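You operate a simulated robot arm through the tools that you are given. There is no shell and no other tool.

Carry out the task below with a simulated robot arm. There is one attempt and no reset: what you move stays moved.

JOB
Load the cone board: green cone on disc 3, blue cone on disc 5.
Fine: press the orange lever down first to hold the yarn, lift it again last; the other cones stay. Set down upright: what you pick out. Where these are worked on the way, their far stop is far enough and under half their travel is too little: orange lever.

The check looks at the end state, three seconds after you hand in, the way a careful person would. Anything else that was tipped, shoved, dropped, spilled or broken makes it a failure.

ROBOT AND FRAMES
A 6-joint arm with a three-finger gripper, fixed in place. Base frame: the origin is at the foot of the arm, x ahead of it, y to its left, z up. Units: mm, rad, N and s.
Its first joint turns from -2.897 to 2.897 rad. Payload 4.89 kg.
Tool frame: the origin (TCP) lies between the finger pads and is the grasp point; the fingertips stand 30 mm ahead of it; z points along the fingers, y is the line along which they close. Largest opening 164 mm; the body of the gripper starts 125 mm behind the TCP.
Orientation is told as [roll, pitch, yaw] about the base's x, y, z axes, in that order, counted from this pose: with the fingers straight down and closing along the base's y, the tool's x points along the base's -x, its y along +y and its z along -z.

CONTROLS
- The arm moves only by the tool arm_command. Its arguments are lists of equal length, an entry for each row: "jaw": the finger opening in mm, from 0 to 164; "translation": the shift along the tool's x, y, z in mm, a list of three; "dr": the turn, a rotation vector about the tool's x, y, z in rad, a list of three. In form: {"jaw": [jaw, ...], "translation": [[x, y, z], ...], "dr": [[wx, wy, wz], ...]}. A call has 1 to 20 rows; each row is the pose to reach, as a shift and turn from the pose commanded when the call began, along the tool's axes at that moment. A row lasts 0.2 s, in which the tool goes at most 50 mm and 0.15 rad; a call with a longer step from one row to the next is refused whole, and so is a gripper value outside its range. A pose out of reach is approached as far as the arm can. The call stops where the force on the tool passes 40 N (or 10 N more than at its start, if that is more) or the arm is blocked; 0.2 s more then pass. Each finger travels about 108 mm/s and halts on what it meets, pressing with about 44 N; the grip force reading is that of the motor and also rises with nothing between the fingers. The clock runs only during rows and for 0.2 s after the last one: add rows that repeat a pose to give the fingers time. It gives the time, the measured TCP pose, the force on the tool (base axes), the opening and the grip force at its end, in the units of the frame above (readings bear some noise), with the torque about the TCP (base axes, N m) and any sound that the robot's microphone picked up.
- Cameras (640 x 400 px; columns grow to the right, rows downward): "scene" is fixed at [399.9, -500.8, 1393.4]; the picture's right is [0.64, -0.77, 0.00], its down [-0.28, -0.23, -0.93] and it looks along [0.72, 0.60, -0.36] (base axes); focal length 344 px, centre (320, 200). "wrist" rides on the gripper at [76, -2, -152] in the tool frame; the picture's right is [0.02, 1.00, 0.00], its down [-0.88, 0.02, -0.47] and it looks along [-0.47, 0.01, 0.88] (tool axes); focal length 247 px, centre (320, 200). There is no depth. A picture from a camera that has moved, and an enlarged one, comes with that camera's place and axes in the base frame and with its lens.
- snapshot(camera): a new picture of that camera. The clock stands still meanwhile.
- raise_lower(by): slides the trunk up (or, below 0, down) by that many mm; the arm rides with it, the base frame stays. It gives what a move gives, with no picture.
- inspect(camera, box): a new picture of the part [left, top, right, bottom] of that camera's present view, enlarged. The clock stands still meanwhile.
- hand_in(): hands the job in; it is judged then, once.

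Nothing tells you positions but the pictures and the camera data. Unless the task says otherwise, let go and move clear before handing in.

The tools are called after ">>>" by a JSON object that holds its "op" and its "data". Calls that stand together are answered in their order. arm_command: Moves the arm, as the interface text tells. Its arguments: {"type":"object","properties":{"jaw":{"type":"array","items":{"type":"number"}},"translation":{"type":"array","items":{"type":"array","items":{"type":"number"}}},"dr":{"type":"array","items":{"type":"array","items":{"type":"number"}}}},"required":["jaw","translation","dr"]} The other tools are called the same way: raise_lower (by) slides the trunk up or down; snapshot (camera) takes a picture; inspect (camera, box) takes an enlarged picture of a part of a camera's view; hand_in () hands the job in.

At the start:

```text
t: 0.0
tcp_pos: [584.0, -80.5, 1272.2]
orientation: [-0.001, 0.0, 0.001]
ft_force: [0.4, 0.3, 0.0]
moment: [0.0, 0.01, -0.01]
grip_width: 164.0
gripper_force: 0.1
trunk travel left (down, up): [-175.0, 215.0]
```

scene: 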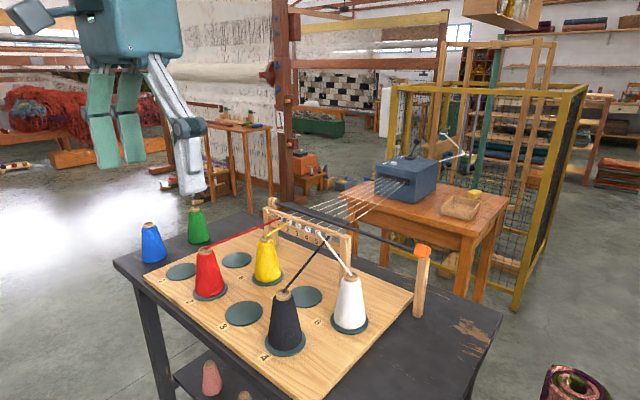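
wrist: 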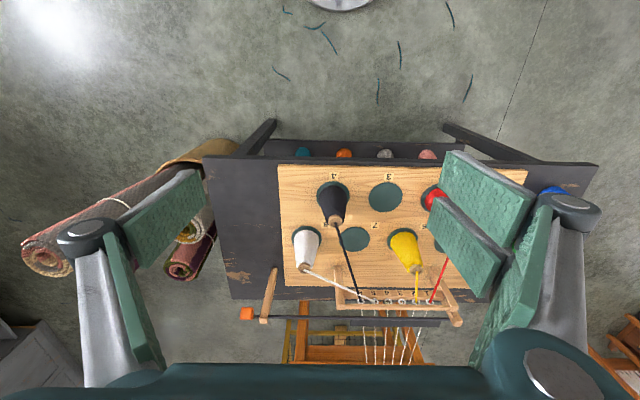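

I see a table with a cone board (discs, red, yellow, black and white cones threaded through a guide) and loose blue and green cones at the table's left edge, plus a lever bar with an orange knob on the right. I'll enlarge both views to locate things before moving.

>>> {"op": "inspect", "data": {"camera": "scene", "box": [110, 180, 330, 320]}}

>>> {"op": "inspect", "data": {"camera": "scene", "box": [240, 180, 460, 320]}}

>>> {"op": "inspect", "data": {"camera": "scene", "box": [130, 240, 410, 400]}}

>>> {"op": "inspect", "data": {"camera": "wrist", "box": [200, 130, 440, 340]}}

>>> {"op": "inspect", "data": {"camera": "wrist", "box": [380, 130, 620, 340]}}

```text
2.86 times, centred on (220, 250) of scene
camera zoom: at [399.9, -500.8, 1393.4], right [0.64, -0.77, 0.0], down [-0.28, -0.23, -0.93], along [0.72, 0.6, -0.36], focal length 984 px, centre (606, 57)
```

zoom: 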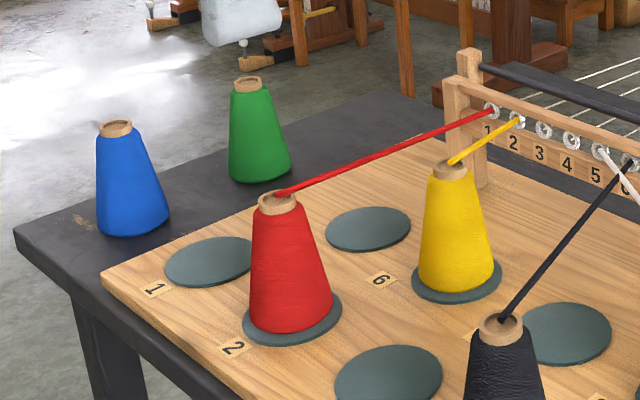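

```text
2.86 times, centred on (350, 250) of scene
camera zoom: at [399.9, -500.8, 1393.4], right [0.64, -0.77, 0.0], down [-0.28, -0.23, -0.93], along [0.72, 0.6, -0.36], focal length 984 px, centre (234, 57)
```

zoom: 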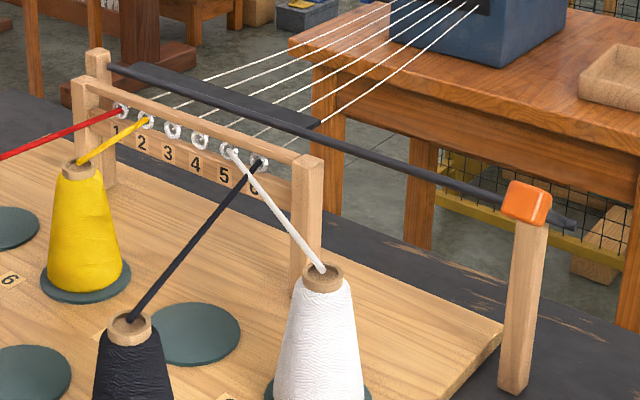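

```text
2.29 times, centred on (270, 320) of scene
camera zoom: at [399.9, -500.8, 1393.4], right [0.64, -0.77, 0.0], down [-0.28, -0.23, -0.93], along [0.72, 0.6, -0.36], focal length 787 px, centre (434, -74)
```

zoom: 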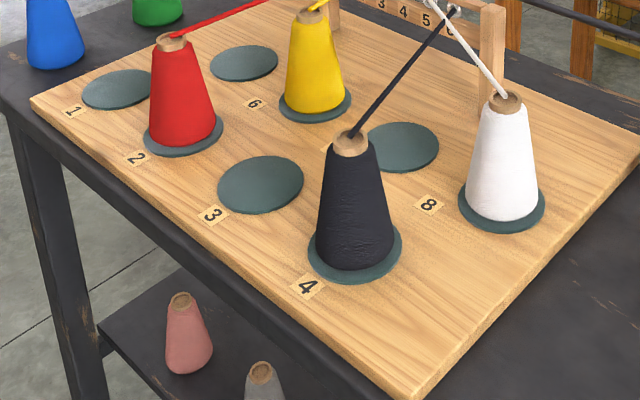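

```text
1.90 times, centred on (320, 235) of wrist
camera zoom: at [506.7, -81.4, 1424.6], right [-0.02, 1.0, 0.0], down [0.88, 0.02, 0.47], along [0.47, 0.01, -0.88], focal length 470 px, centre (320, 133)
```

zoom: 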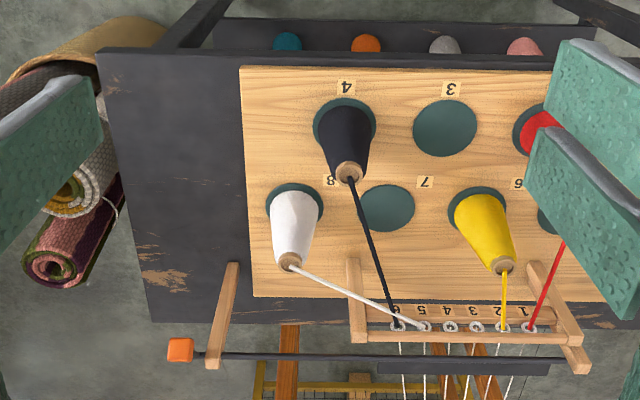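

```text
1.90 times, centred on (500, 235) of wrist
camera zoom: at [506.7, -81.4, 1424.6], right [-0.02, 1.0, 0.0], down [0.88, 0.02, 0.47], along [0.47, 0.01, -0.88], focal length 470 px, centre (-23, 133)
```

zoom: 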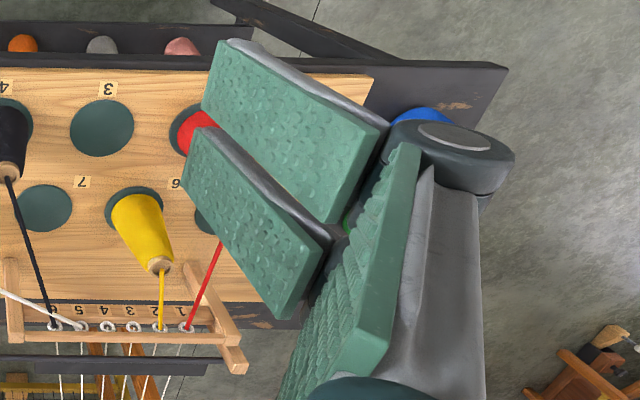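

The geometry so far: board top about z 795, disc 3 near (832, 114), disc 5 near (988, 347), the orange knob near (1046, -252, 1020). I'll look closer at the lever and the loose cones before moving.

>>> {"op": "inspect", "data": {"camera": "scene", "box": [380, 225, 460, 275]}}

>>> {"op": "inspect", "data": {"camera": "scene", "box": [255, 190, 355, 252]}}

>>> {"op": "inspect", "data": {"camera": "wrist", "box": [230, 260, 330, 330]}}

>>> {"op": "inspect", "data": {"camera": "wrist", "box": [370, 260, 480, 330]}}

```text
8.00 times, centred on (420, 250) of scene
camera zoom: at [399.9, -500.8, 1393.4], right [0.64, -0.77, 0.0], down [-0.28, -0.23, -0.93], along [0.72, 0.6, -0.36], focal length 2756 px, centre (-480, -200)
```

zoom: 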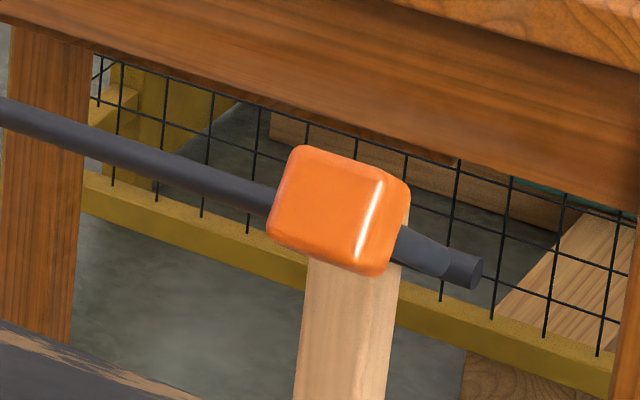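

```text
6.40 times, centred on (305, 221) of scene
camera zoom: at [399.9, -500.8, 1393.4], right [0.64, -0.77, 0.0], down [-0.28, -0.23, -0.93], along [0.72, 0.6, -0.36], focal length 2204 px, centre (416, 66)
```

zoom: 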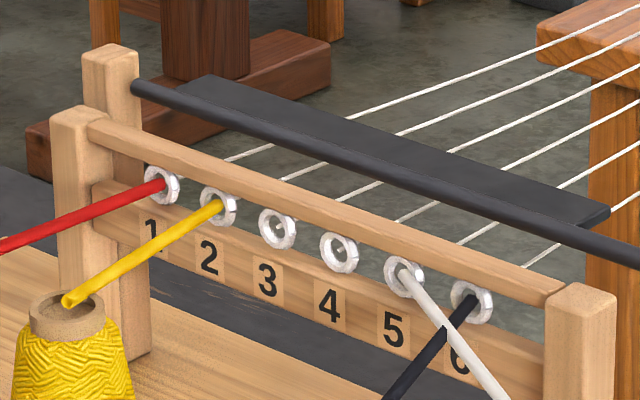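

```text
5.71 times, centred on (280, 295) of wrist
camera zoom: at [506.7, -81.4, 1424.6], right [-0.02, 1.0, 0.0], down [0.88, 0.02, 0.47], along [0.47, 0.01, -0.88], focal length 1411 px, centre (549, -343)
```

zoom: 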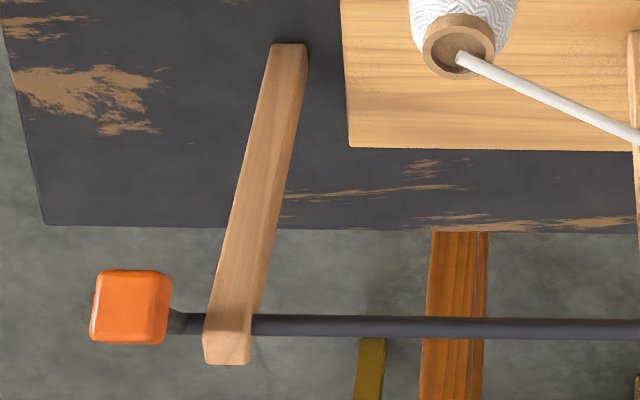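

```text
5.71 times, centred on (425, 295) of wrist
camera zoom: at [506.7, -81.4, 1424.6], right [-0.02, 1.0, 0.0], down [0.88, 0.02, 0.47], along [0.47, 0.01, -0.88], focal length 1411 px, centre (-280, -343)
```

zoom: 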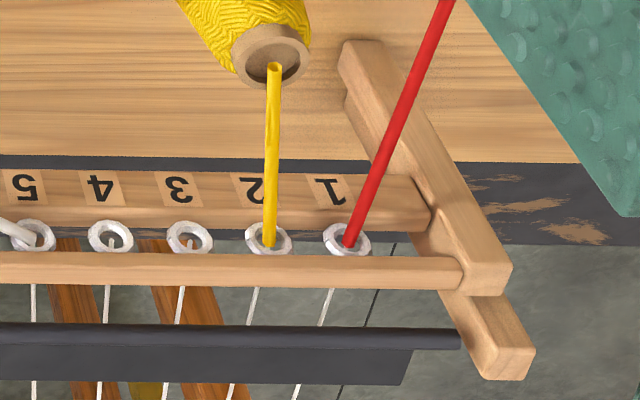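

The orange knob sits on a crank off a rod running along y (rod near x 1140, z 958), so pressing it down swings it about that rod. I'll first swing the arm left, high and clear of everything, to get a proper look at the blue and green cones and to test the reach.

>>> {"op": "arm_command", "data": {"jaw": [164, 164, 164, 164, 164, 164, 164, 164, 164, 164, 164, 164], "translation": [[-10, 42, 2], [-20, 84, 4], [-30, 127, 6], [-40, 170, 8], [-50, 212, 10], [-60, 255, 12], [-70, 298, 14], [-80, 340, 16], [-90, 383, 18], [-100, 425, 20], [-110, 468, 22], [-116, 510, 22]], "dr": [[0, 0, -0.046], [0, 0, -0.092], [0, 0, -0.138], [0, 0, -0.184], [0, 0, -0.23], [0, 0, -0.276], [0, 0, -0.322], [0, 0, -0.368], [0, 0, -0.414], [0, 0, -0.46], [0, 0, -0.506], [0, 0, -0.55]]}}

>>> {"op": "snapshot", "data": {"camera": "wrist"}}

>>> {"op": "snapshot", "data": {"camera": "scene"}}

```text
t: 2.6
tcp_pos: [697.9, 427.6, 1251.0]
orientation: [-0.001, -0.002, 0.55]
ft_force: [0.2, -1.6, 0.5]
moment: [0.23, -0.07, 0.0]
grip_width: 164.0
gripper_force: 0.0
trunk travel left (down, up): [-175.0, 215.0]
```

```text
taken
camera wrist: at [634.2, 386.2, 1403.3], right [-0.54, 0.84, 0.0], down [0.74, 0.48, 0.47], along [0.4, 0.26, -0.88], focal length 247 px, centre (320, 200)
```

wrist: 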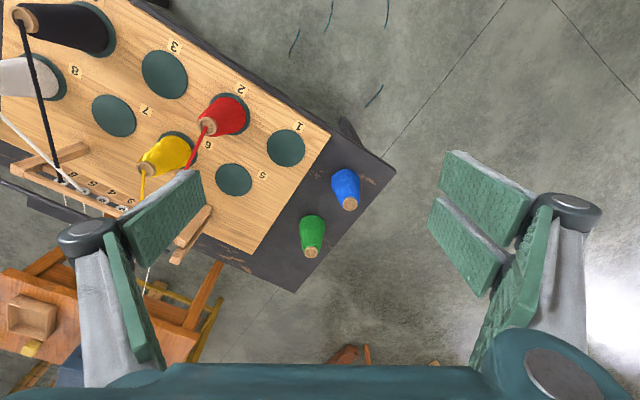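

```text
taken
```

scene: 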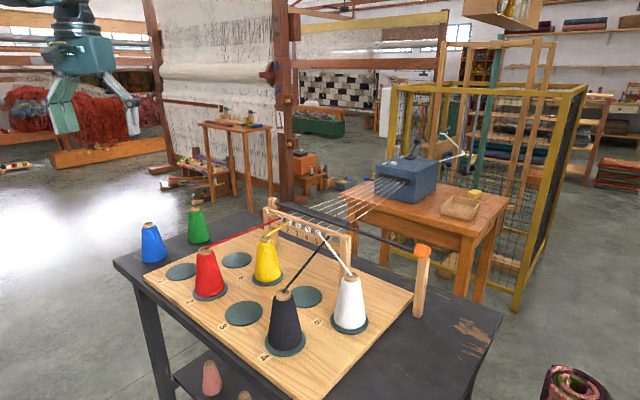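

Both loose cones and the empty discs (5 confirmed by its label) are visible. I'll zoom in for accurate positions.

>>> {"op": "inspect", "data": {"camera": "wrist", "box": [260, 150, 420, 250]}}

>>> {"op": "inspect", "data": {"camera": "wrist", "box": [120, 40, 312, 160]}}

>>> {"op": "inspect", "data": {"camera": "wrist", "box": [150, 110, 310, 210]}}

>>> {"op": "inspect", "data": {"camera": "scene", "box": [130, 195, 226, 255]}}

>>> {"op": "inspect", "data": {"camera": "scene", "box": [160, 240, 320, 340]}}

```text
4.00 times, centred on (340, 200) of wrist
camera zoom: at [634.2, 386.2, 1403.3], right [-0.54, 0.84, 0.0], down [0.74, 0.48, 0.47], along [0.4, 0.26, -0.88], focal length 988 px, centre (240, 200)
```

zoom: 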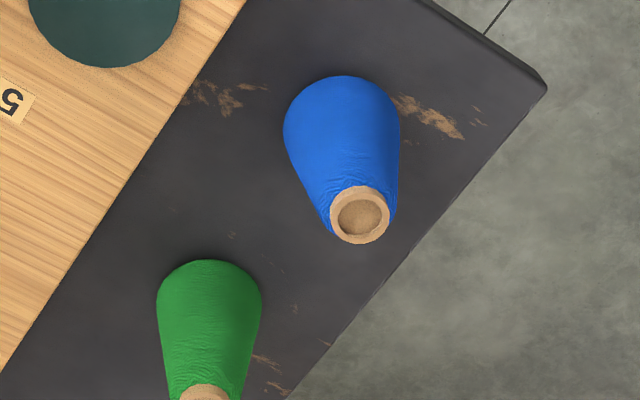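

```text
3.33 times, centred on (216, 100) of wrist
camera zoom: at [634.2, 386.2, 1403.3], right [-0.54, 0.84, 0.0], down [0.74, 0.48, 0.47], along [0.4, 0.26, -0.88], focal length 823 px, centre (667, 533)
```

zoom: 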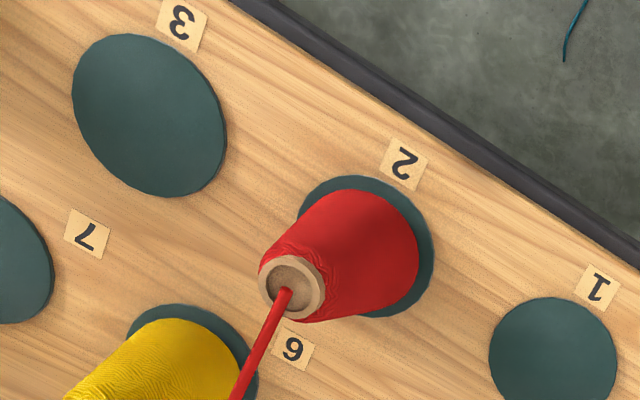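

```text
4.00 times, centred on (230, 160) of wrist
camera zoom: at [634.2, 386.2, 1403.3], right [-0.54, 0.84, 0.0], down [0.74, 0.48, 0.47], along [0.4, 0.26, -0.88], focal length 988 px, centre (680, 360)
```

zoom: 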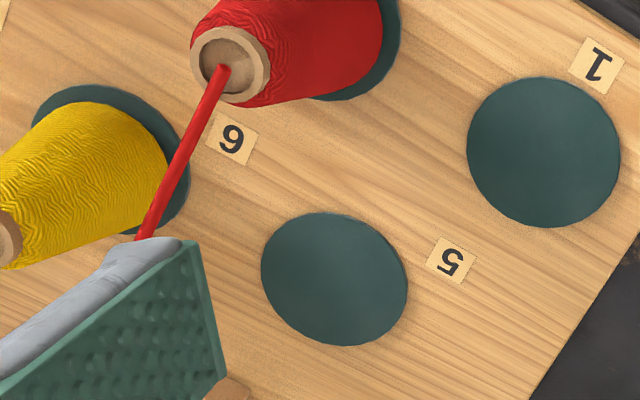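

```text
6.67 times, centred on (178, 225) of scene
camera zoom: at [399.9, -500.8, 1393.4], right [0.64, -0.77, 0.0], down [-0.28, -0.23, -0.93], along [0.72, 0.6, -0.36], focal length 2296 px, centre (1267, 33)
```

zoom: 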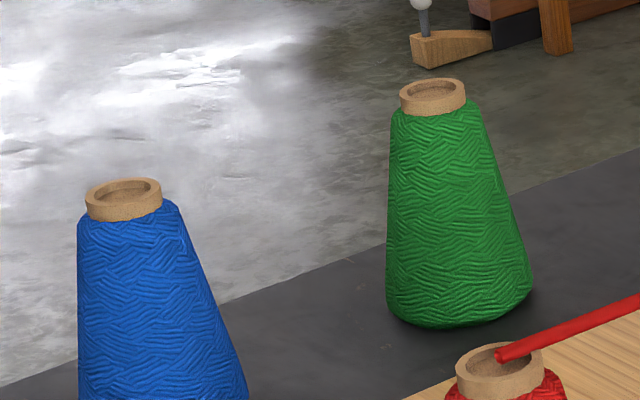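

```text
4.00 times, centred on (240, 290) of scene
camera zoom: at [399.9, -500.8, 1393.4], right [0.64, -0.77, 0.0], down [-0.28, -0.23, -0.93], along [0.72, 0.6, -0.36], focal length 1378 px, centre (640, -160)
```

zoom: 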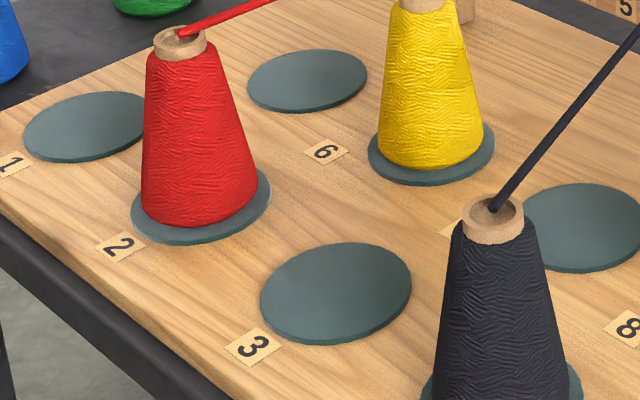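

Estimates: blue cone near (835, 600), green near (1005, 600), both far out radially. I'll test how far the arm extends outward here, staying high in free space.

>>> {"op": "arm_command", "data": {"jaw": [164, 164, 164, 164, 164, 164, 164, 164], "translation": [[-45, 0, 0], [-90, 0, 0], [-135, 0, 0], [-180, 0, 0], [-225, 0, 0], [-270, 0, 0], [-310, 0, 0], [-350, 0, 0]], "dr": [[0, 0, 0], [0, 0, 0], [0, 0, 0], [0, 0, 0], [0, 0, 0], [0, 0, 0], [0, 0, 0], [0, 0, 0]]}}

```text
t: 4.4
tcp_pos: [999.8, 614.9, 1249.8]
orientation: [0.001, 0.001, 0.55]
ft_force: [1.8, 1.4, -3.0]
moment: [-0.24, 0.37, -0.05]
grip_width: 163.8
gripper_force: 0.0
trunk travel left (down, up): [-175.0, 215.0]
```

The arm reaches past r = 1170 at this height with the tool pointing down, so lowering the trunk should give the reach needed lower down. I'll look from here.

>>> {"op": "snapshot", "data": {"camera": "wrist"}}

>>> {"op": "snapshot", "data": {"camera": "scene"}}

```text
taken
camera wrist: at [934.5, 573.4, 1402.8], right [-0.54, 0.84, 0.0], down [0.74, 0.48, 0.47], along [0.4, 0.26, -0.88], focal length 247 px, centre (320, 200)
```

wrist: 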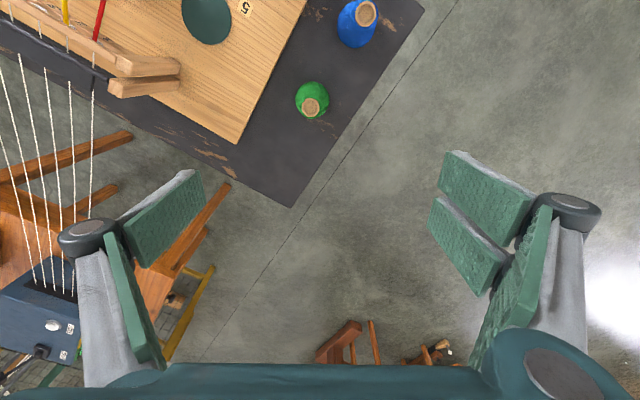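

```text
taken
```

scene: 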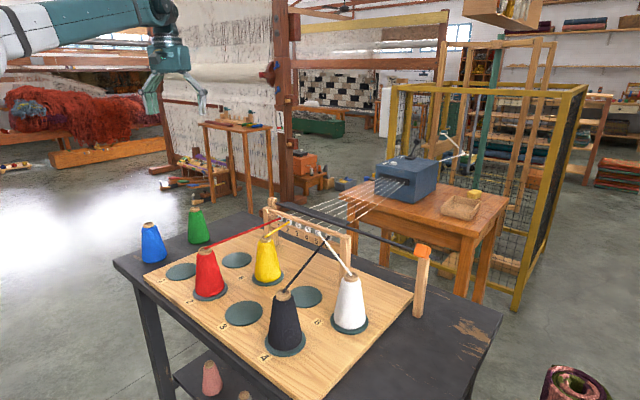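

>>> {"op": "inspect", "data": {"camera": "wrist", "box": [270, 0, 430, 100]}}

>>> {"op": "inspect", "data": {"camera": "wrist", "box": [240, 60, 400, 160]}}

>>> {"op": "inspect", "data": {"camera": "wrist", "box": [150, 0, 310, 100]}}

```text
4.00 times, centred on (350, 50) of wrist
camera zoom: at [934.5, 573.4, 1402.8], right [-0.54, 0.84, 0.0], down [0.74, 0.48, 0.47], along [0.4, 0.26, -0.88], focal length 988 px, centre (200, 800)
```

zoom: 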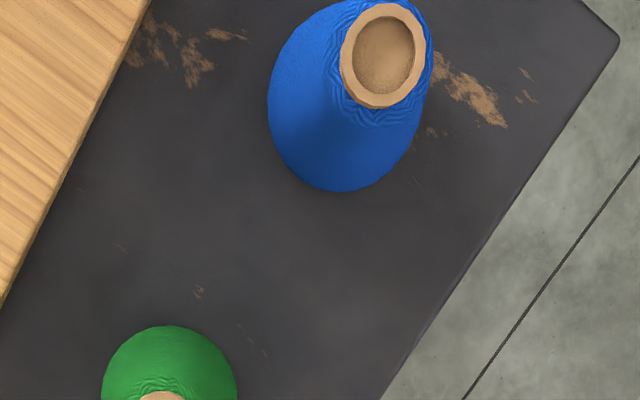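

```text
4.00 times, centred on (320, 110) of wrist
camera zoom: at [934.5, 573.4, 1402.8], right [-0.54, 0.84, 0.0], down [0.74, 0.48, 0.47], along [0.4, 0.26, -0.88], focal length 988 px, centre (320, 560)
```

zoom: 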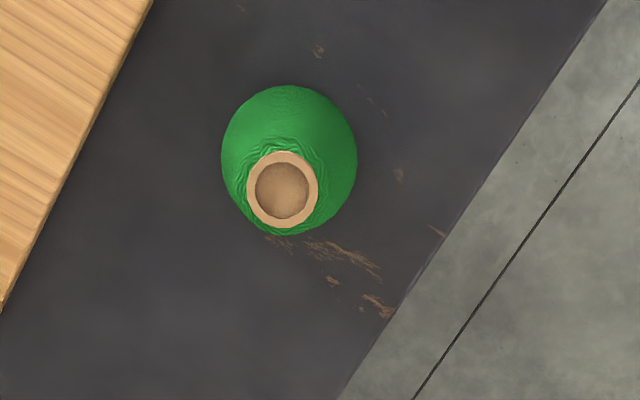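

```text
4.00 times, centred on (230, 50) of wrist
camera zoom: at [934.5, 573.4, 1402.8], right [-0.54, 0.84, 0.0], down [0.74, 0.48, 0.47], along [0.4, 0.26, -0.88], focal length 988 px, centre (680, 800)
```

zoom: 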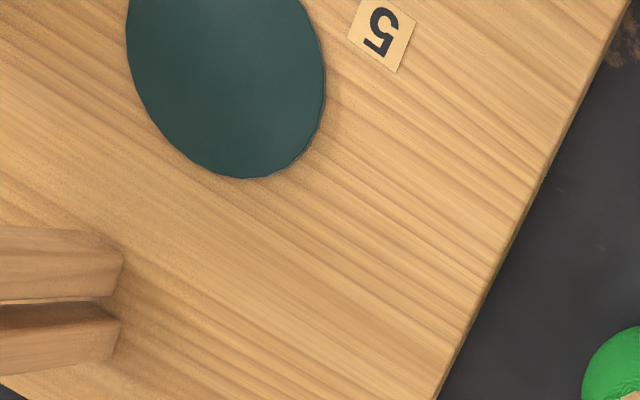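

Stereo from the two wrist views puts the blue cone's axis at about (828, 593) with its top at z 905, and green at (1000, 594) with its top at z 900. The lever comes first, so I'll swing over to it, staying high.

>>> {"op": "arm_command", "data": {"jaw": [164, 164, 164, 164, 164, 164, 164, 164, 164, 164, 164, 164, 164, 164, 164, 164, 164, 164, 164], "translation": [[27.2, -34.4, 0], [54.4, -68.8, 0], [81.5, -103.3, 0], [108.7, -137.7, 0], [135.9, -172.1, 0], [163.1, -206.5, 0], [190.3, -240.9, 0], [217.4, -275.4, 0], [244.6, -309.8, 0], [271.8, -344.2, 0], [299, -378.6, 0], [326.2, -413, 0], [353.3, -447.5, 0], [380.5, -481.9, 0], [407.7, -516.3, 0], [434.9, -550.7, 0], [462.1, -585.1, 0], [489.2, -619.6, 0], [516.4, -653.9, 0]], "dr": [[0, 0, 0.0414], [0, 0, 0.0827], [0, 0, 0.1241], [0, 0, 0.1655], [0, 0, 0.2068], [0, 0, 0.2482], [0, 0, 0.2896], [0, 0, 0.3309], [0, 0, 0.3723], [0, 0, 0.4137], [0, 0, 0.455], [0, 0, 0.4964], [0, 0, 0.5378], [0, 0, 0.5792], [0, 0, 0.6205], [0, 0, 0.6619], [0, 0, 0.7033], [0, 0, 0.7446], [0, 0, 0.786]]}}

>>> {"op": "snapshot", "data": {"camera": "wrist"}}

>>> {"op": "inspect", "data": {"camera": "wrist", "box": [240, 120, 400, 220]}}

```text
t: 8.4
tcp_pos: [902.7, -212.3, 1249.6]
orientation: [0.0, -0.001, -0.235]
ft_force: [1.1, 1.7, 0.2]
moment: [-0.26, 0.04, 0.0]
grip_width: 163.8
gripper_force: 0.0
trunk travel left (down, up): [-175.0, 215.0]
```

```text
taken
camera wrist: at [827.6, -196.7, 1402.1], right [0.21, 0.98, 0.0], down [0.86, -0.19, 0.47], along [0.46, -0.1, -0.88], focal length 247 px, centre (320, 200)
```

wrist: 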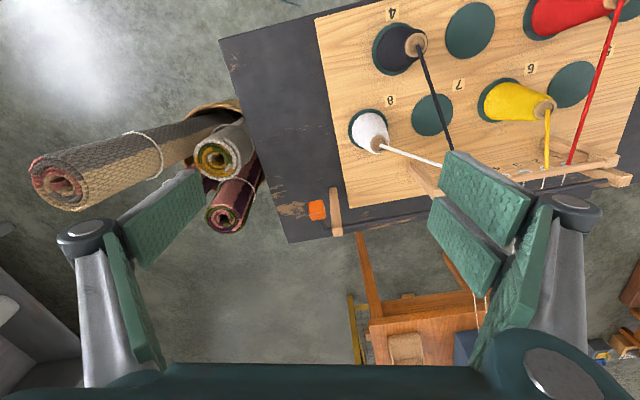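

```text
4.00 times, centred on (320, 170) of wrist
camera zoom: at [827.6, -196.7, 1402.1], right [0.21, 0.98, 0.0], down [0.86, -0.19, 0.47], along [0.46, -0.1, -0.88], focal length 988 px, centre (320, 320)
```

zoom: 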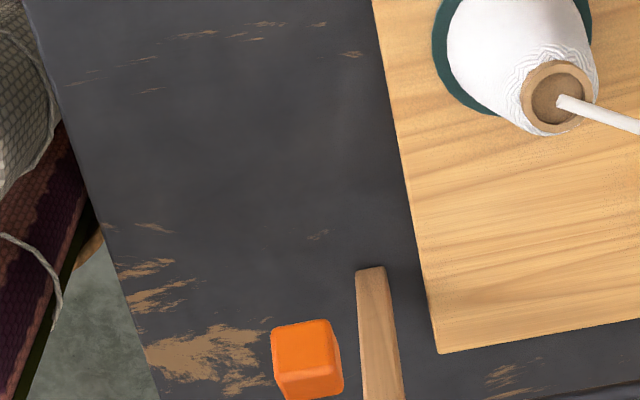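

The knob is at about (1047, -250, 1017). I'll look at its arm and the rod in this view.

>>> {"op": "inspect", "data": {"camera": "wrist", "box": [280, 180, 400, 255]}}

>>> {"op": "inspect", "data": {"camera": "wrist", "box": [400, 130, 640, 280]}}

```text
5.33 times, centred on (340, 218) of wrist
camera zoom: at [827.6, -196.7, 1402.1], right [0.21, 0.98, 0.0], down [0.86, -0.19, 0.47], along [0.46, -0.1, -0.88], focal length 1317 px, centre (213, 107)
```

zoom: 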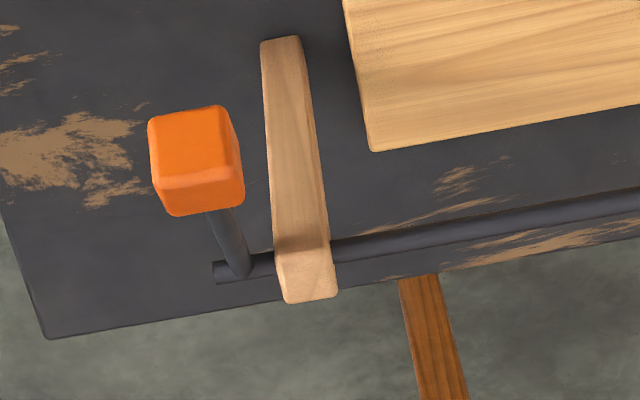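

```text
2.67 times, centred on (520, 205) of wrist
camera zoom: at [827.6, -196.7, 1402.1], right [0.21, 0.98, 0.0], down [0.86, -0.19, 0.47], along [0.46, -0.1, -0.88], focal length 659 px, centre (-213, 187)
```

zoom: 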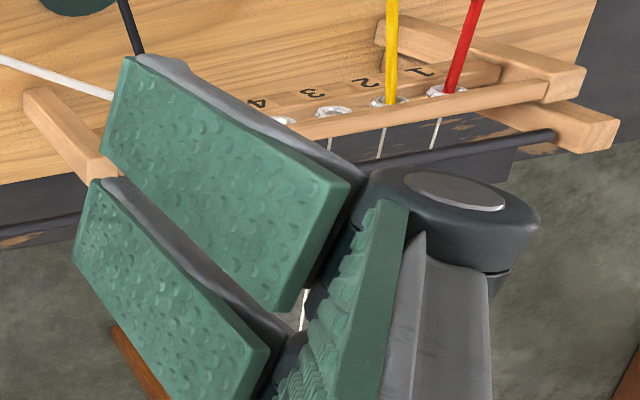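

The crank is clear now: the rod axis is at about (1130, 964) in x and z, and the knob sits about 98 mm out from it, 32° above level on the robot's side. I'll lower the trunk for reach; the tool stays above everything.

>>> {"op": "raise_lower", "data": {"by": -120}}

```text
t: 9.9
tcp_pos: [901.6, -213.5, 1129.3]
orientation: [0.0, 0.0, -0.236]
ft_force: [0.4, -0.3, 0.5]
moment: [0.03, 0.0, -0.02]
grip_width: 164.2
gripper_force: 0.1
trunk travel left (down, up): [-55.0, 335.0]
```

>>> {"op": "raise_lower", "data": {"by": -50}}

>>> {"op": "snapshot", "data": {"camera": "scene"}}

>>> {"op": "snapshot", "data": {"camera": "wrist"}}

```text
t: 10.8
tcp_pos: [902.6, -213.4, 1078.9]
orientation: [0.0, -0.001, -0.237]
ft_force: [-0.3, 0.6, -0.6]
moment: [0.0, 0.0, -0.03]
grip_width: 164.1
gripper_force: 0.1
trunk travel left (down, up): [-5.0, 385.0]
```

```text
taken
```

scene: 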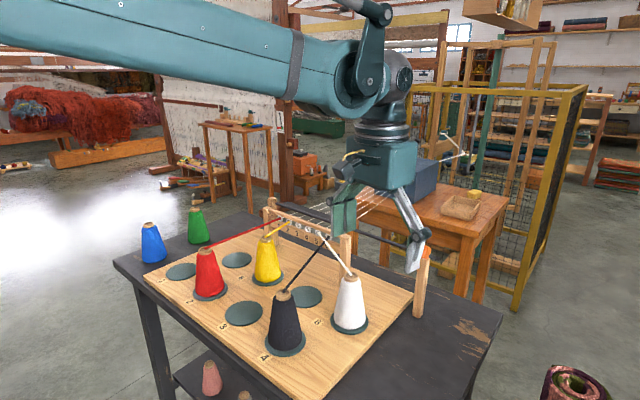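

```text
taken
camera wrist: at [827.4, -198.1, 1232.2], right [0.21, 0.98, 0.0], down [0.86, -0.19, 0.47], along [0.46, -0.1, -0.88], focal length 247 px, centre (320, 200)
```

wrist: 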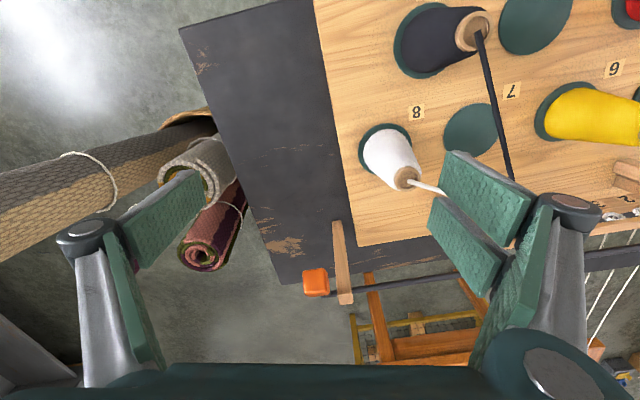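

I'm clear above the table at the lower trunk height. Next I'll move over the knob with the closing axis along y (parallel to the rod), 30 mm above its top.

>>> {"op": "arm_command", "data": {"jaw": [164, 140, 120, 100, 90, 80, 80], "translation": [[0, 0, -20], [-37, -0.6, -20], [-74, -1.1, -20], [-112, -1.7, -20], [-149.1, -2.3, -20], [-149.1, -2.3, -20], [-149.1, -2.3, -20]], "dr": [[0, 0, 0], [0, 0, -0.059], [0, 0, -0.118], [0, 0, -0.177], [0, 0, -0.236], [0, 0, -0.236], [0, 0, -0.236]]}}

>>> {"op": "snapshot", "data": {"camera": "wrist"}}

>>> {"op": "inspect", "data": {"camera": "wrist", "box": [240, 100, 400, 200]}}

>>> {"op": "inspect", "data": {"camera": "scene", "box": [340, 180, 500, 280]}}

```text
t: 12.4
tcp_pos: [1046.9, -248.5, 1101.6]
orientation: [-0.001, 0.001, 0.0]
ft_force: [1.1, 0.0, -0.6]
moment: [-0.03, 0.08, -0.01]
grip_width: 80.2
gripper_force: 0.1
trunk travel left (down, up): [-5.0, 385.0]
```

```text
taken
camera wrist: at [970.7, -250.7, 1254.0], right [-0.02, 1.0, 0.0], down [0.88, 0.02, 0.47], along [0.47, 0.01, -0.88], focal length 247 px, centre (320, 200)
```

wrist: 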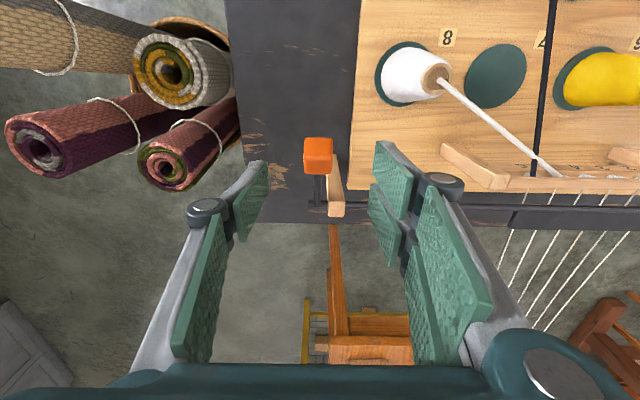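

```text
4.00 times, centred on (320, 150) of wrist
camera zoom: at [970.7, -250.7, 1254.0], right [-0.02, 1.0, 0.0], down [0.88, 0.02, 0.47], along [0.47, 0.01, -0.88], focal length 988 px, centre (320, 400)
```

zoom: 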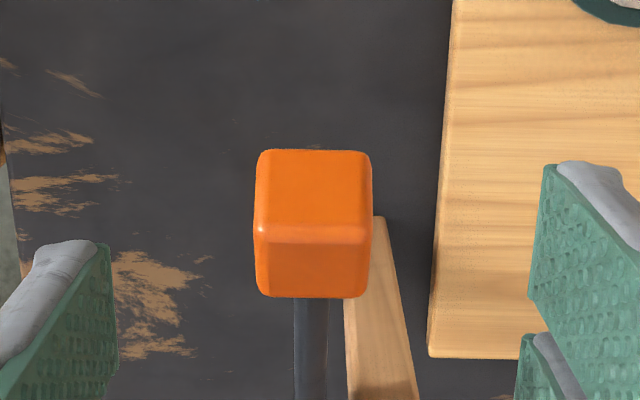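

```text
4.00 times, centred on (420, 230) of scene
camera zoom: at [399.9, -500.8, 1393.4], right [0.64, -0.77, 0.0], down [-0.28, -0.23, -0.93], along [0.72, 0.6, -0.36], focal length 1378 px, centre (-80, 80)
```

zoom: 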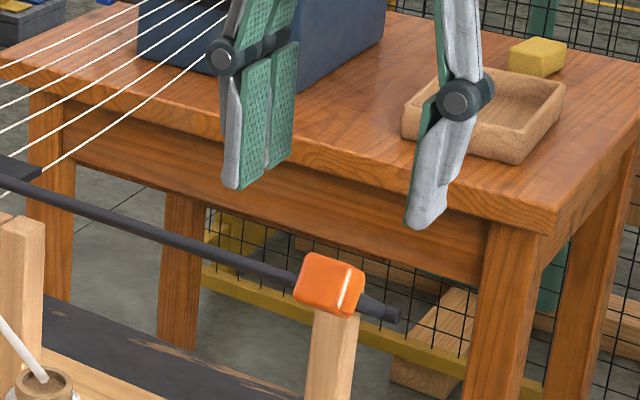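

The knob is centred between the fingers to within about 2 mm. I'll descend straddling it and then close on its side faces.

>>> {"op": "arm_command", "data": {"jaw": [80, 80, 80, 80], "translation": [[-0.5, -2, 28], [-0.5, -2, 56], [-0.5, -2, 84], [-0.5, -2, 84]], "dr": [[0, 0, 0], [0, 0, 0], [0, 0, 0], [0, 0, 0]]}}

>>> {"op": "inspect", "data": {"camera": "wrist", "box": [220, 120, 420, 245]}}

>>> {"op": "inspect", "data": {"camera": "scene", "box": [340, 200, 500, 300]}}

```text
t: 13.4
tcp_pos: [1047.7, -253.5, 1018.1]
orientation: [-0.001, 0.001, 0.0]
ft_force: [1.1, -0.4, 0.3]
moment: [0.0, 0.01, -0.03]
grip_width: 80.0
gripper_force: 0.1
trunk travel left (down, up): [-5.0, 385.0]
```

```text
3.20 times, centred on (320, 182) of wrist
camera zoom: at [971.2, -255.1, 1170.1], right [-0.02, 1.0, 0.0], down [0.88, 0.02, 0.47], along [0.47, 0.01, -0.88], focal length 790 px, centre (320, 256)
```

zoom: 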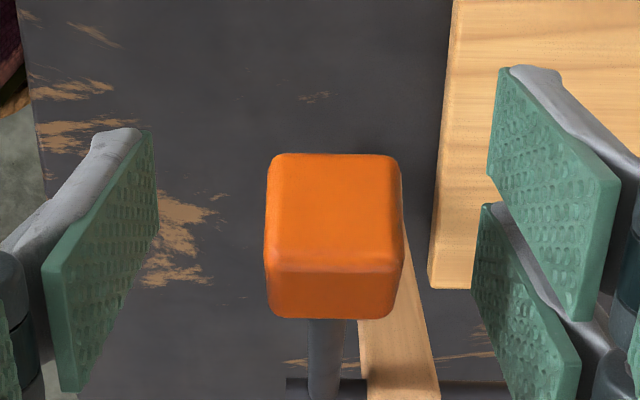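

```text
4.00 times, centred on (420, 250) of scene
camera zoom: at [399.9, -500.8, 1393.4], right [0.64, -0.77, 0.0], down [-0.28, -0.23, -0.93], along [0.72, 0.6, -0.36], focal length 1378 px, centre (-80, 0)
```

zoom: 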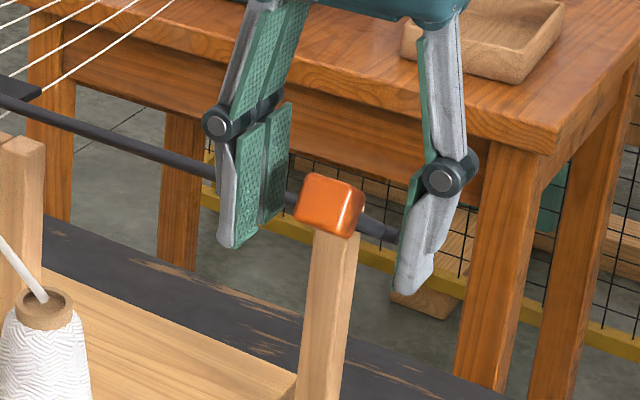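

I'm straddling the knob with about 2 mm of offset; correcting that and closing on it.

>>> {"op": "arm_command", "data": {"jaw": [70, 60, 50, 40, 28, 28, 28], "translation": [[0, 2, 0], [0, 2.5, 0], [0, 2.5, 0], [0, 2.5, 0], [0, 2.5, 0], [0, 2.5, 0], [0, 2.5, 0]], "dr": [[0, 0, 0], [0, 0, 0], [0, 0, 0], [0, 0, 0], [0, 0, 0], [0, 0, 0], [0, 0, 0]]}}

>>> {"op": "inspect", "data": {"camera": "wrist", "box": [220, 120, 420, 245]}}

>>> {"op": "inspect", "data": {"camera": "scene", "box": [340, 200, 500, 300]}}

```text
t: 15.0
tcp_pos: [1047.4, -250.1, 1017.2]
orientation: [0.0, 0.001, 0.0]
ft_force: [-0.8, 0.3, 0.4]
moment: [0.02, 0.01, 0.01]
grip_width: 28.2
gripper_force: 0.1
trunk travel left (down, up): [-5.0, 385.0]
```

```text
3.20 times, centred on (320, 182) of wrist
camera zoom: at [970.5, -252.4, 1168.8], right [-0.02, 1.0, 0.0], down [0.88, 0.02, 0.47], along [0.47, 0.01, -0.88], focal length 790 px, centre (320, 256)
```

zoom: 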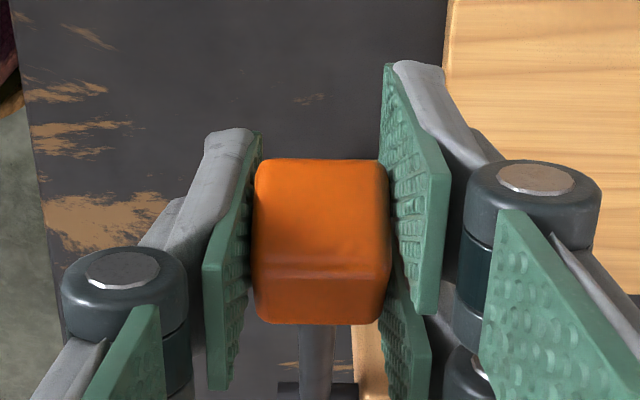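

```text
4.00 times, centred on (420, 250) of scene
camera zoom: at [399.9, -500.8, 1393.4], right [0.64, -0.77, 0.0], down [-0.28, -0.23, -0.93], along [0.72, 0.6, -0.36], focal length 1378 px, centre (-80, 0)
```

zoom: 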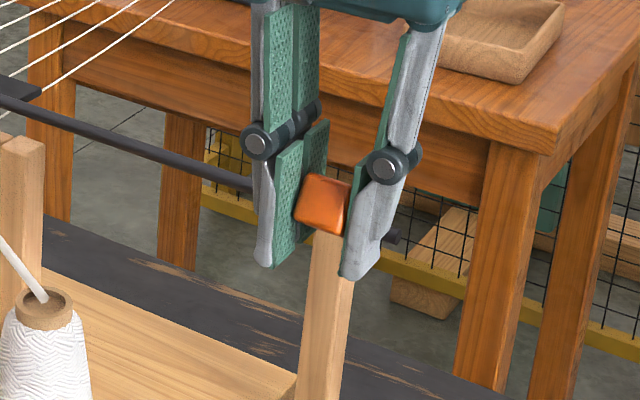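

The fingers are just touching the knob, which is about 28 mm wide, with no grip force yet. I'll close further to grip it.

>>> {"op": "arm_command", "data": {"jaw": [22, 16, 16, 16], "translation": [[0, 0, 0], [0, 0, 0], [0, 0, 0], [0, 0, 0]], "dr": [[0, 0, 0], [0, 0, 0], [0, 0, 0], [0, 0, 0]]}}

```text
t: 16.0
tcp_pos: [1047.0, -250.6, 1017.1]
orientation: [0.0, -0.001, 0.0]
ft_force: [-1.3, 2.5, -1.0]
moment: [0.14, 0.06, 0.0]
grip_width: 27.1
gripper_force: 44.5
trunk travel left (down, up): [-5.0, 385.0]
```

I have a firm grip (27 mm, 44 N). Now I'll press the knob down along its arc in small steps, watching the force.

>>> {"op": "arm_command", "data": {"jaw": [16, 16, 16, 16, 16, 16], "translation": [[3.3, 0, 5.6], [6.3, 0, 11.5], [9.6, 0, 19.4], [12.1, 0, 27.6], [14, 0, 36], [15.1, 0, 44.5]], "dr": [[0, 0, 0], [0, 0, 0], [0, 0, 0], [0, 0, 0], [0, 0, 0], [0, 0, 0]]}}

>>> {"op": "inspect", "data": {"camera": "scene", "box": [340, 200, 500, 300]}}

>>> {"op": "inspect", "data": {"camera": "wrist", "box": [220, 120, 420, 245]}}

```text
t: 17.4
tcp_pos: [1029.8, -249.6, 971.5]
orientation: [0.0, 0.003, 0.001]
ft_force: [-2.1, 10.7, -0.7]
moment: [0.16, -0.04, 0.24]
grip_width: 26.9
gripper_force: 44.9
trunk travel left (down, up): [-5.0, 385.0]
```

```text
4.00 times, centred on (420, 250) of scene
camera zoom: at [399.9, -500.8, 1393.4], right [0.64, -0.77, 0.0], down [-0.28, -0.23, -0.93], along [0.72, 0.6, -0.36], focal length 1378 px, centre (-80, 0)
```

zoom: 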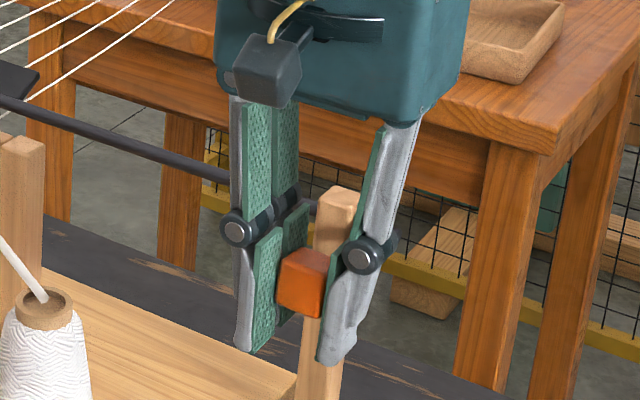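

```text
3.20 times, centred on (320, 182) of wrist
camera zoom: at [954.6, -252.3, 1122.6], right [-0.02, 1.0, 0.0], down [0.88, 0.02, 0.47], along [0.47, 0.01, -0.88], focal length 790 px, centre (320, 256)
```

zoom: 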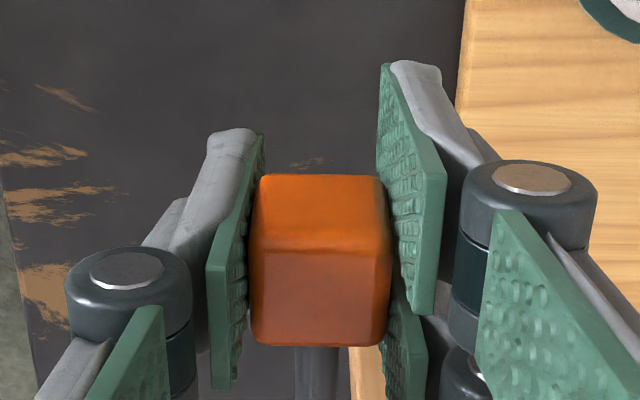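

The knob follows smoothly. Continuing down toward its far stop.

>>> {"op": "arm_command", "data": {"jaw": [16, 16, 16, 16, 16], "translation": [[0.4, -0.5, 8.6], [0, -1, 17.2], [-1.1, -1, 25.7], [-3, -1, 34.1], [-5.5, -1, 42.3]], "dr": [[0, 0, 0], [0, 0, 0], [0, 0, 0], [0, 0, 0], [0, 0, 0]]}}

>>> {"op": "inspect", "data": {"camera": "scene", "box": [340, 200, 500, 300]}}

```text
t: 18.6
tcp_pos: [1037.6, -250.3, 929.3]
orientation: [0.0, -0.001, 0.0]
ft_force: [-3.2, 21.4, -2.4]
moment: [0.03, -0.07, -0.17]
grip_width: 26.4
gripper_force: 44.8
trunk travel left (down, up): [-5.0, 385.0]
```

```text
4.00 times, centred on (420, 250) of scene
camera zoom: at [399.9, -500.8, 1393.4], right [0.64, -0.77, 0.0], down [-0.28, -0.23, -0.93], along [0.72, 0.6, -0.36], focal length 1378 px, centre (-80, 0)
```

zoom: 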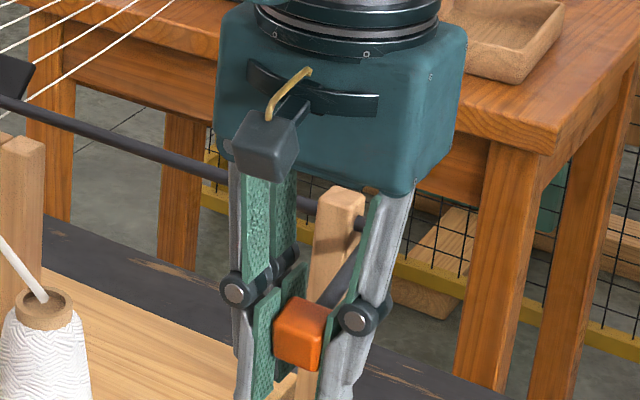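

A sideways force is building from my 1 mm shift, so I'll reverse it and continue down the arc.

>>> {"op": "arm_command", "data": {"jaw": [16, 16, 16, 16, 16], "translation": [[0, 1.5, 0], [-1.6, 2, 4], [-3.3, 2, 7.9], [-5.3, 2, 11.7], [-7.3, 2, 15.5]], "dr": [[0, 0, 0], [0, 0, 0], [0, 0, 0], [0, 0, 0], [0, 0, 0]]}}

```text
t: 19.8
tcp_pos: [1044.1, -250.1, 914.8]
orientation: [0.001, -0.002, -0.001]
ft_force: [-1.1, -1.8, 10.1]
moment: [0.03, -1.04, -0.08]
grip_width: 26.3
gripper_force: 45.3
trunk travel left (down, up): [-5.0, 385.0]
```

>>> {"op": "arm_command", "data": {"jaw": [16, 16, 16, 16, 16], "translation": [[-1.6, 0, 2.5], [-3.2, 0, 5], [-4.6, 0, 7.3], [-6.5, 0, 9.8], [-8.5, 0, 12.2]], "dr": [[0, 0, 0], [0, 0, 0], [0, 0, 0], [0, 0, 0], [0, 0, 0]]}}

>>> {"op": "inspect", "data": {"camera": "scene", "box": [340, 200, 500, 300]}}

>>> {"op": "inspect", "data": {"camera": "wrist", "box": [220, 120, 420, 245]}}

```text
t: 21.0
tcp_pos: [1053.5, -250.9, 900.9]
orientation: [0.001, 0.001, -0.003]
ft_force: [-25.6, 3.2, -7.6]
moment: [-0.06, -0.98, 0.17]
grip_width: 26.0
gripper_force: 44.5
trunk travel left (down, up): [-5.0, 385.0]
```

```text
4.00 times, centred on (420, 250) of scene
camera zoom: at [399.9, -500.8, 1393.4], right [0.64, -0.77, 0.0], down [-0.28, -0.23, -0.93], along [0.72, 0.6, -0.36], focal length 1378 px, centre (-80, 0)
```

zoom: 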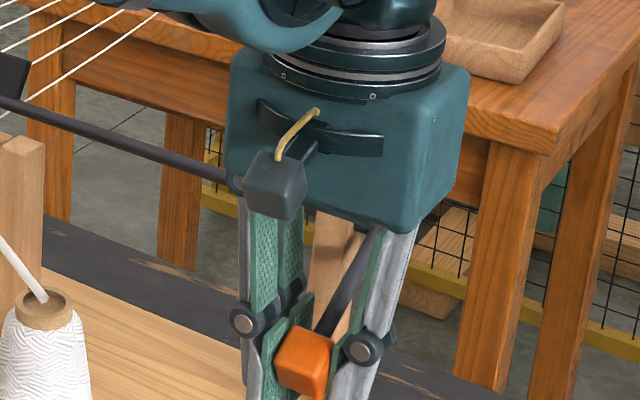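

```text
3.20 times, centred on (320, 182) of wrist
camera zoom: at [976.4, -252.3, 1053.3], right [-0.02, 1.0, 0.0], down [0.88, 0.02, 0.47], along [0.47, 0.01, -0.88], focal length 790 px, centre (320, 256)
```

zoom: 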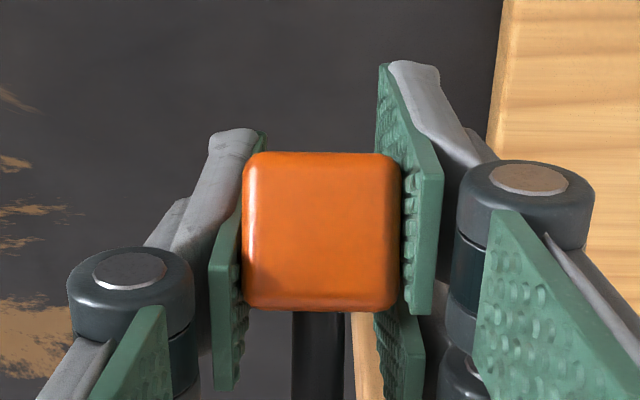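

The force is mostly along the arm, so my arc is slightly too tight. I'll ease outward a little and push on gently to see whether this is the stop.

>>> {"op": "arm_command", "data": {"jaw": [16, 16, 16, 16], "translation": [[1.5, 0, 1.3], [0, 0, 3.2], [-1.5, 0, 5], [-3, 0, 6.8]], "dr": [[0, 0, 0], [0, 0, 0], [0, 0, 0], [0, 0, 0]]}}

>>> {"op": "inspect", "data": {"camera": "scene", "box": [340, 200, 500, 300]}}

>>> {"op": "inspect", "data": {"camera": "wrist", "box": [220, 120, 420, 245]}}

```text
t: 22.0
tcp_pos: [1053.7, -248.8, 896.3]
orientation: [-0.001, 0.0, -0.001]
ft_force: [-17.6, -6.6, 26.5]
moment: [-0.09, 0.3, 0.23]
grip_width: 25.7
gripper_force: 45.2
trunk travel left (down, up): [-5.0, 385.0]
```

```text
4.00 times, centred on (420, 250) of scene
camera zoom: at [399.9, -500.8, 1393.4], right [0.64, -0.77, 0.0], down [-0.28, -0.23, -0.93], along [0.72, 0.6, -0.36], focal length 1378 px, centre (-80, 0)
```

zoom: 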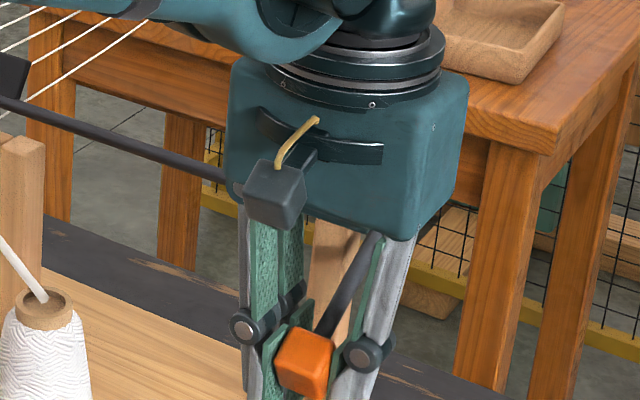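

```text
3.20 times, centred on (320, 182) of wrist
camera zoom: at [977.5, -252.1, 1048.1], right [-0.02, 1.0, 0.0], down [0.88, 0.02, 0.47], along [0.47, 0.01, -0.88], focal length 790 px, centre (320, 256)
```

zoom: 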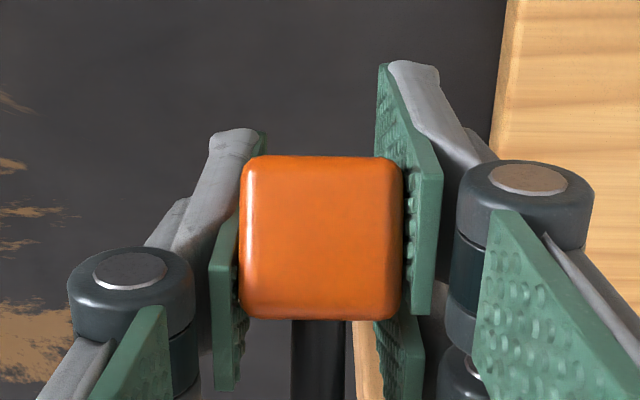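

The stop is reached: the tangential force rose to about 32 N and the knob no longer moves. I'll relieve the force and open to see whether the lever stays down.

>>> {"op": "arm_command", "data": {"jaw": [16, 16, 30, 45, 55, 55], "translation": [[1, 0, -3], [2, 0, -5], [2, 0, -5], [2, 0, -5], [2, 0, -5], [2, 0, -5]], "dr": [[0, 0, 0], [0, 0, 0], [0, 0, 0], [0, 0, 0], [0, 0, 0], [0, 0, 0]]}}

>>> {"op": "inspect", "data": {"camera": "scene", "box": [340, 200, 500, 300]}}

>>> {"op": "inspect", "data": {"camera": "wrist", "box": [220, 120, 420, 245]}}

```text
t: 23.4
tcp_pos: [1053.6, -249.2, 899.6]
orientation: [0.0, 0.001, 0.0]
ft_force: [0.3, -0.5, 0.4]
moment: [-0.03, -0.01, 0.01]
grip_width: 54.8
gripper_force: 0.0
trunk travel left (down, up): [-5.0, 385.0]
```

```text
4.00 times, centred on (420, 250) of scene
camera zoom: at [399.9, -500.8, 1393.4], right [0.64, -0.77, 0.0], down [-0.28, -0.23, -0.93], along [0.72, 0.6, -0.36], focal length 1378 px, centre (-80, 0)
```

zoom: 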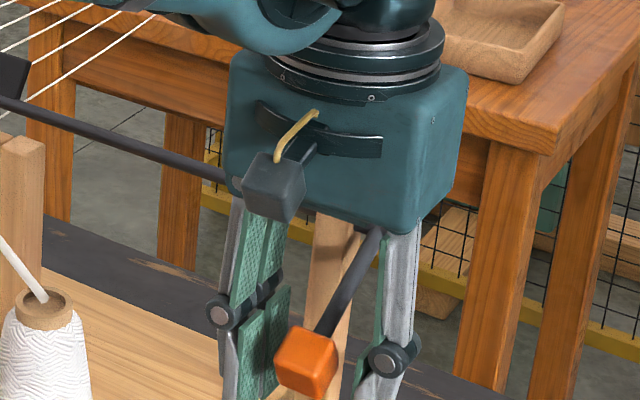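

```text
3.20 times, centred on (320, 182) of wrist
camera zoom: at [977.2, -251.4, 1051.9], right [-0.02, 1.0, 0.0], down [0.88, 0.02, 0.47], along [0.47, 0.01, -0.88], focal length 790 px, centre (320, 256)
```

zoom: 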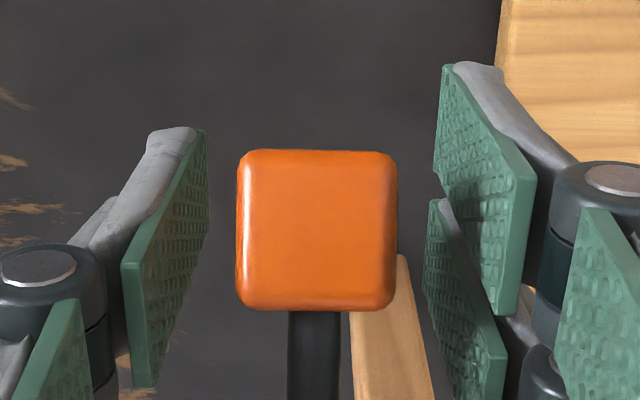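

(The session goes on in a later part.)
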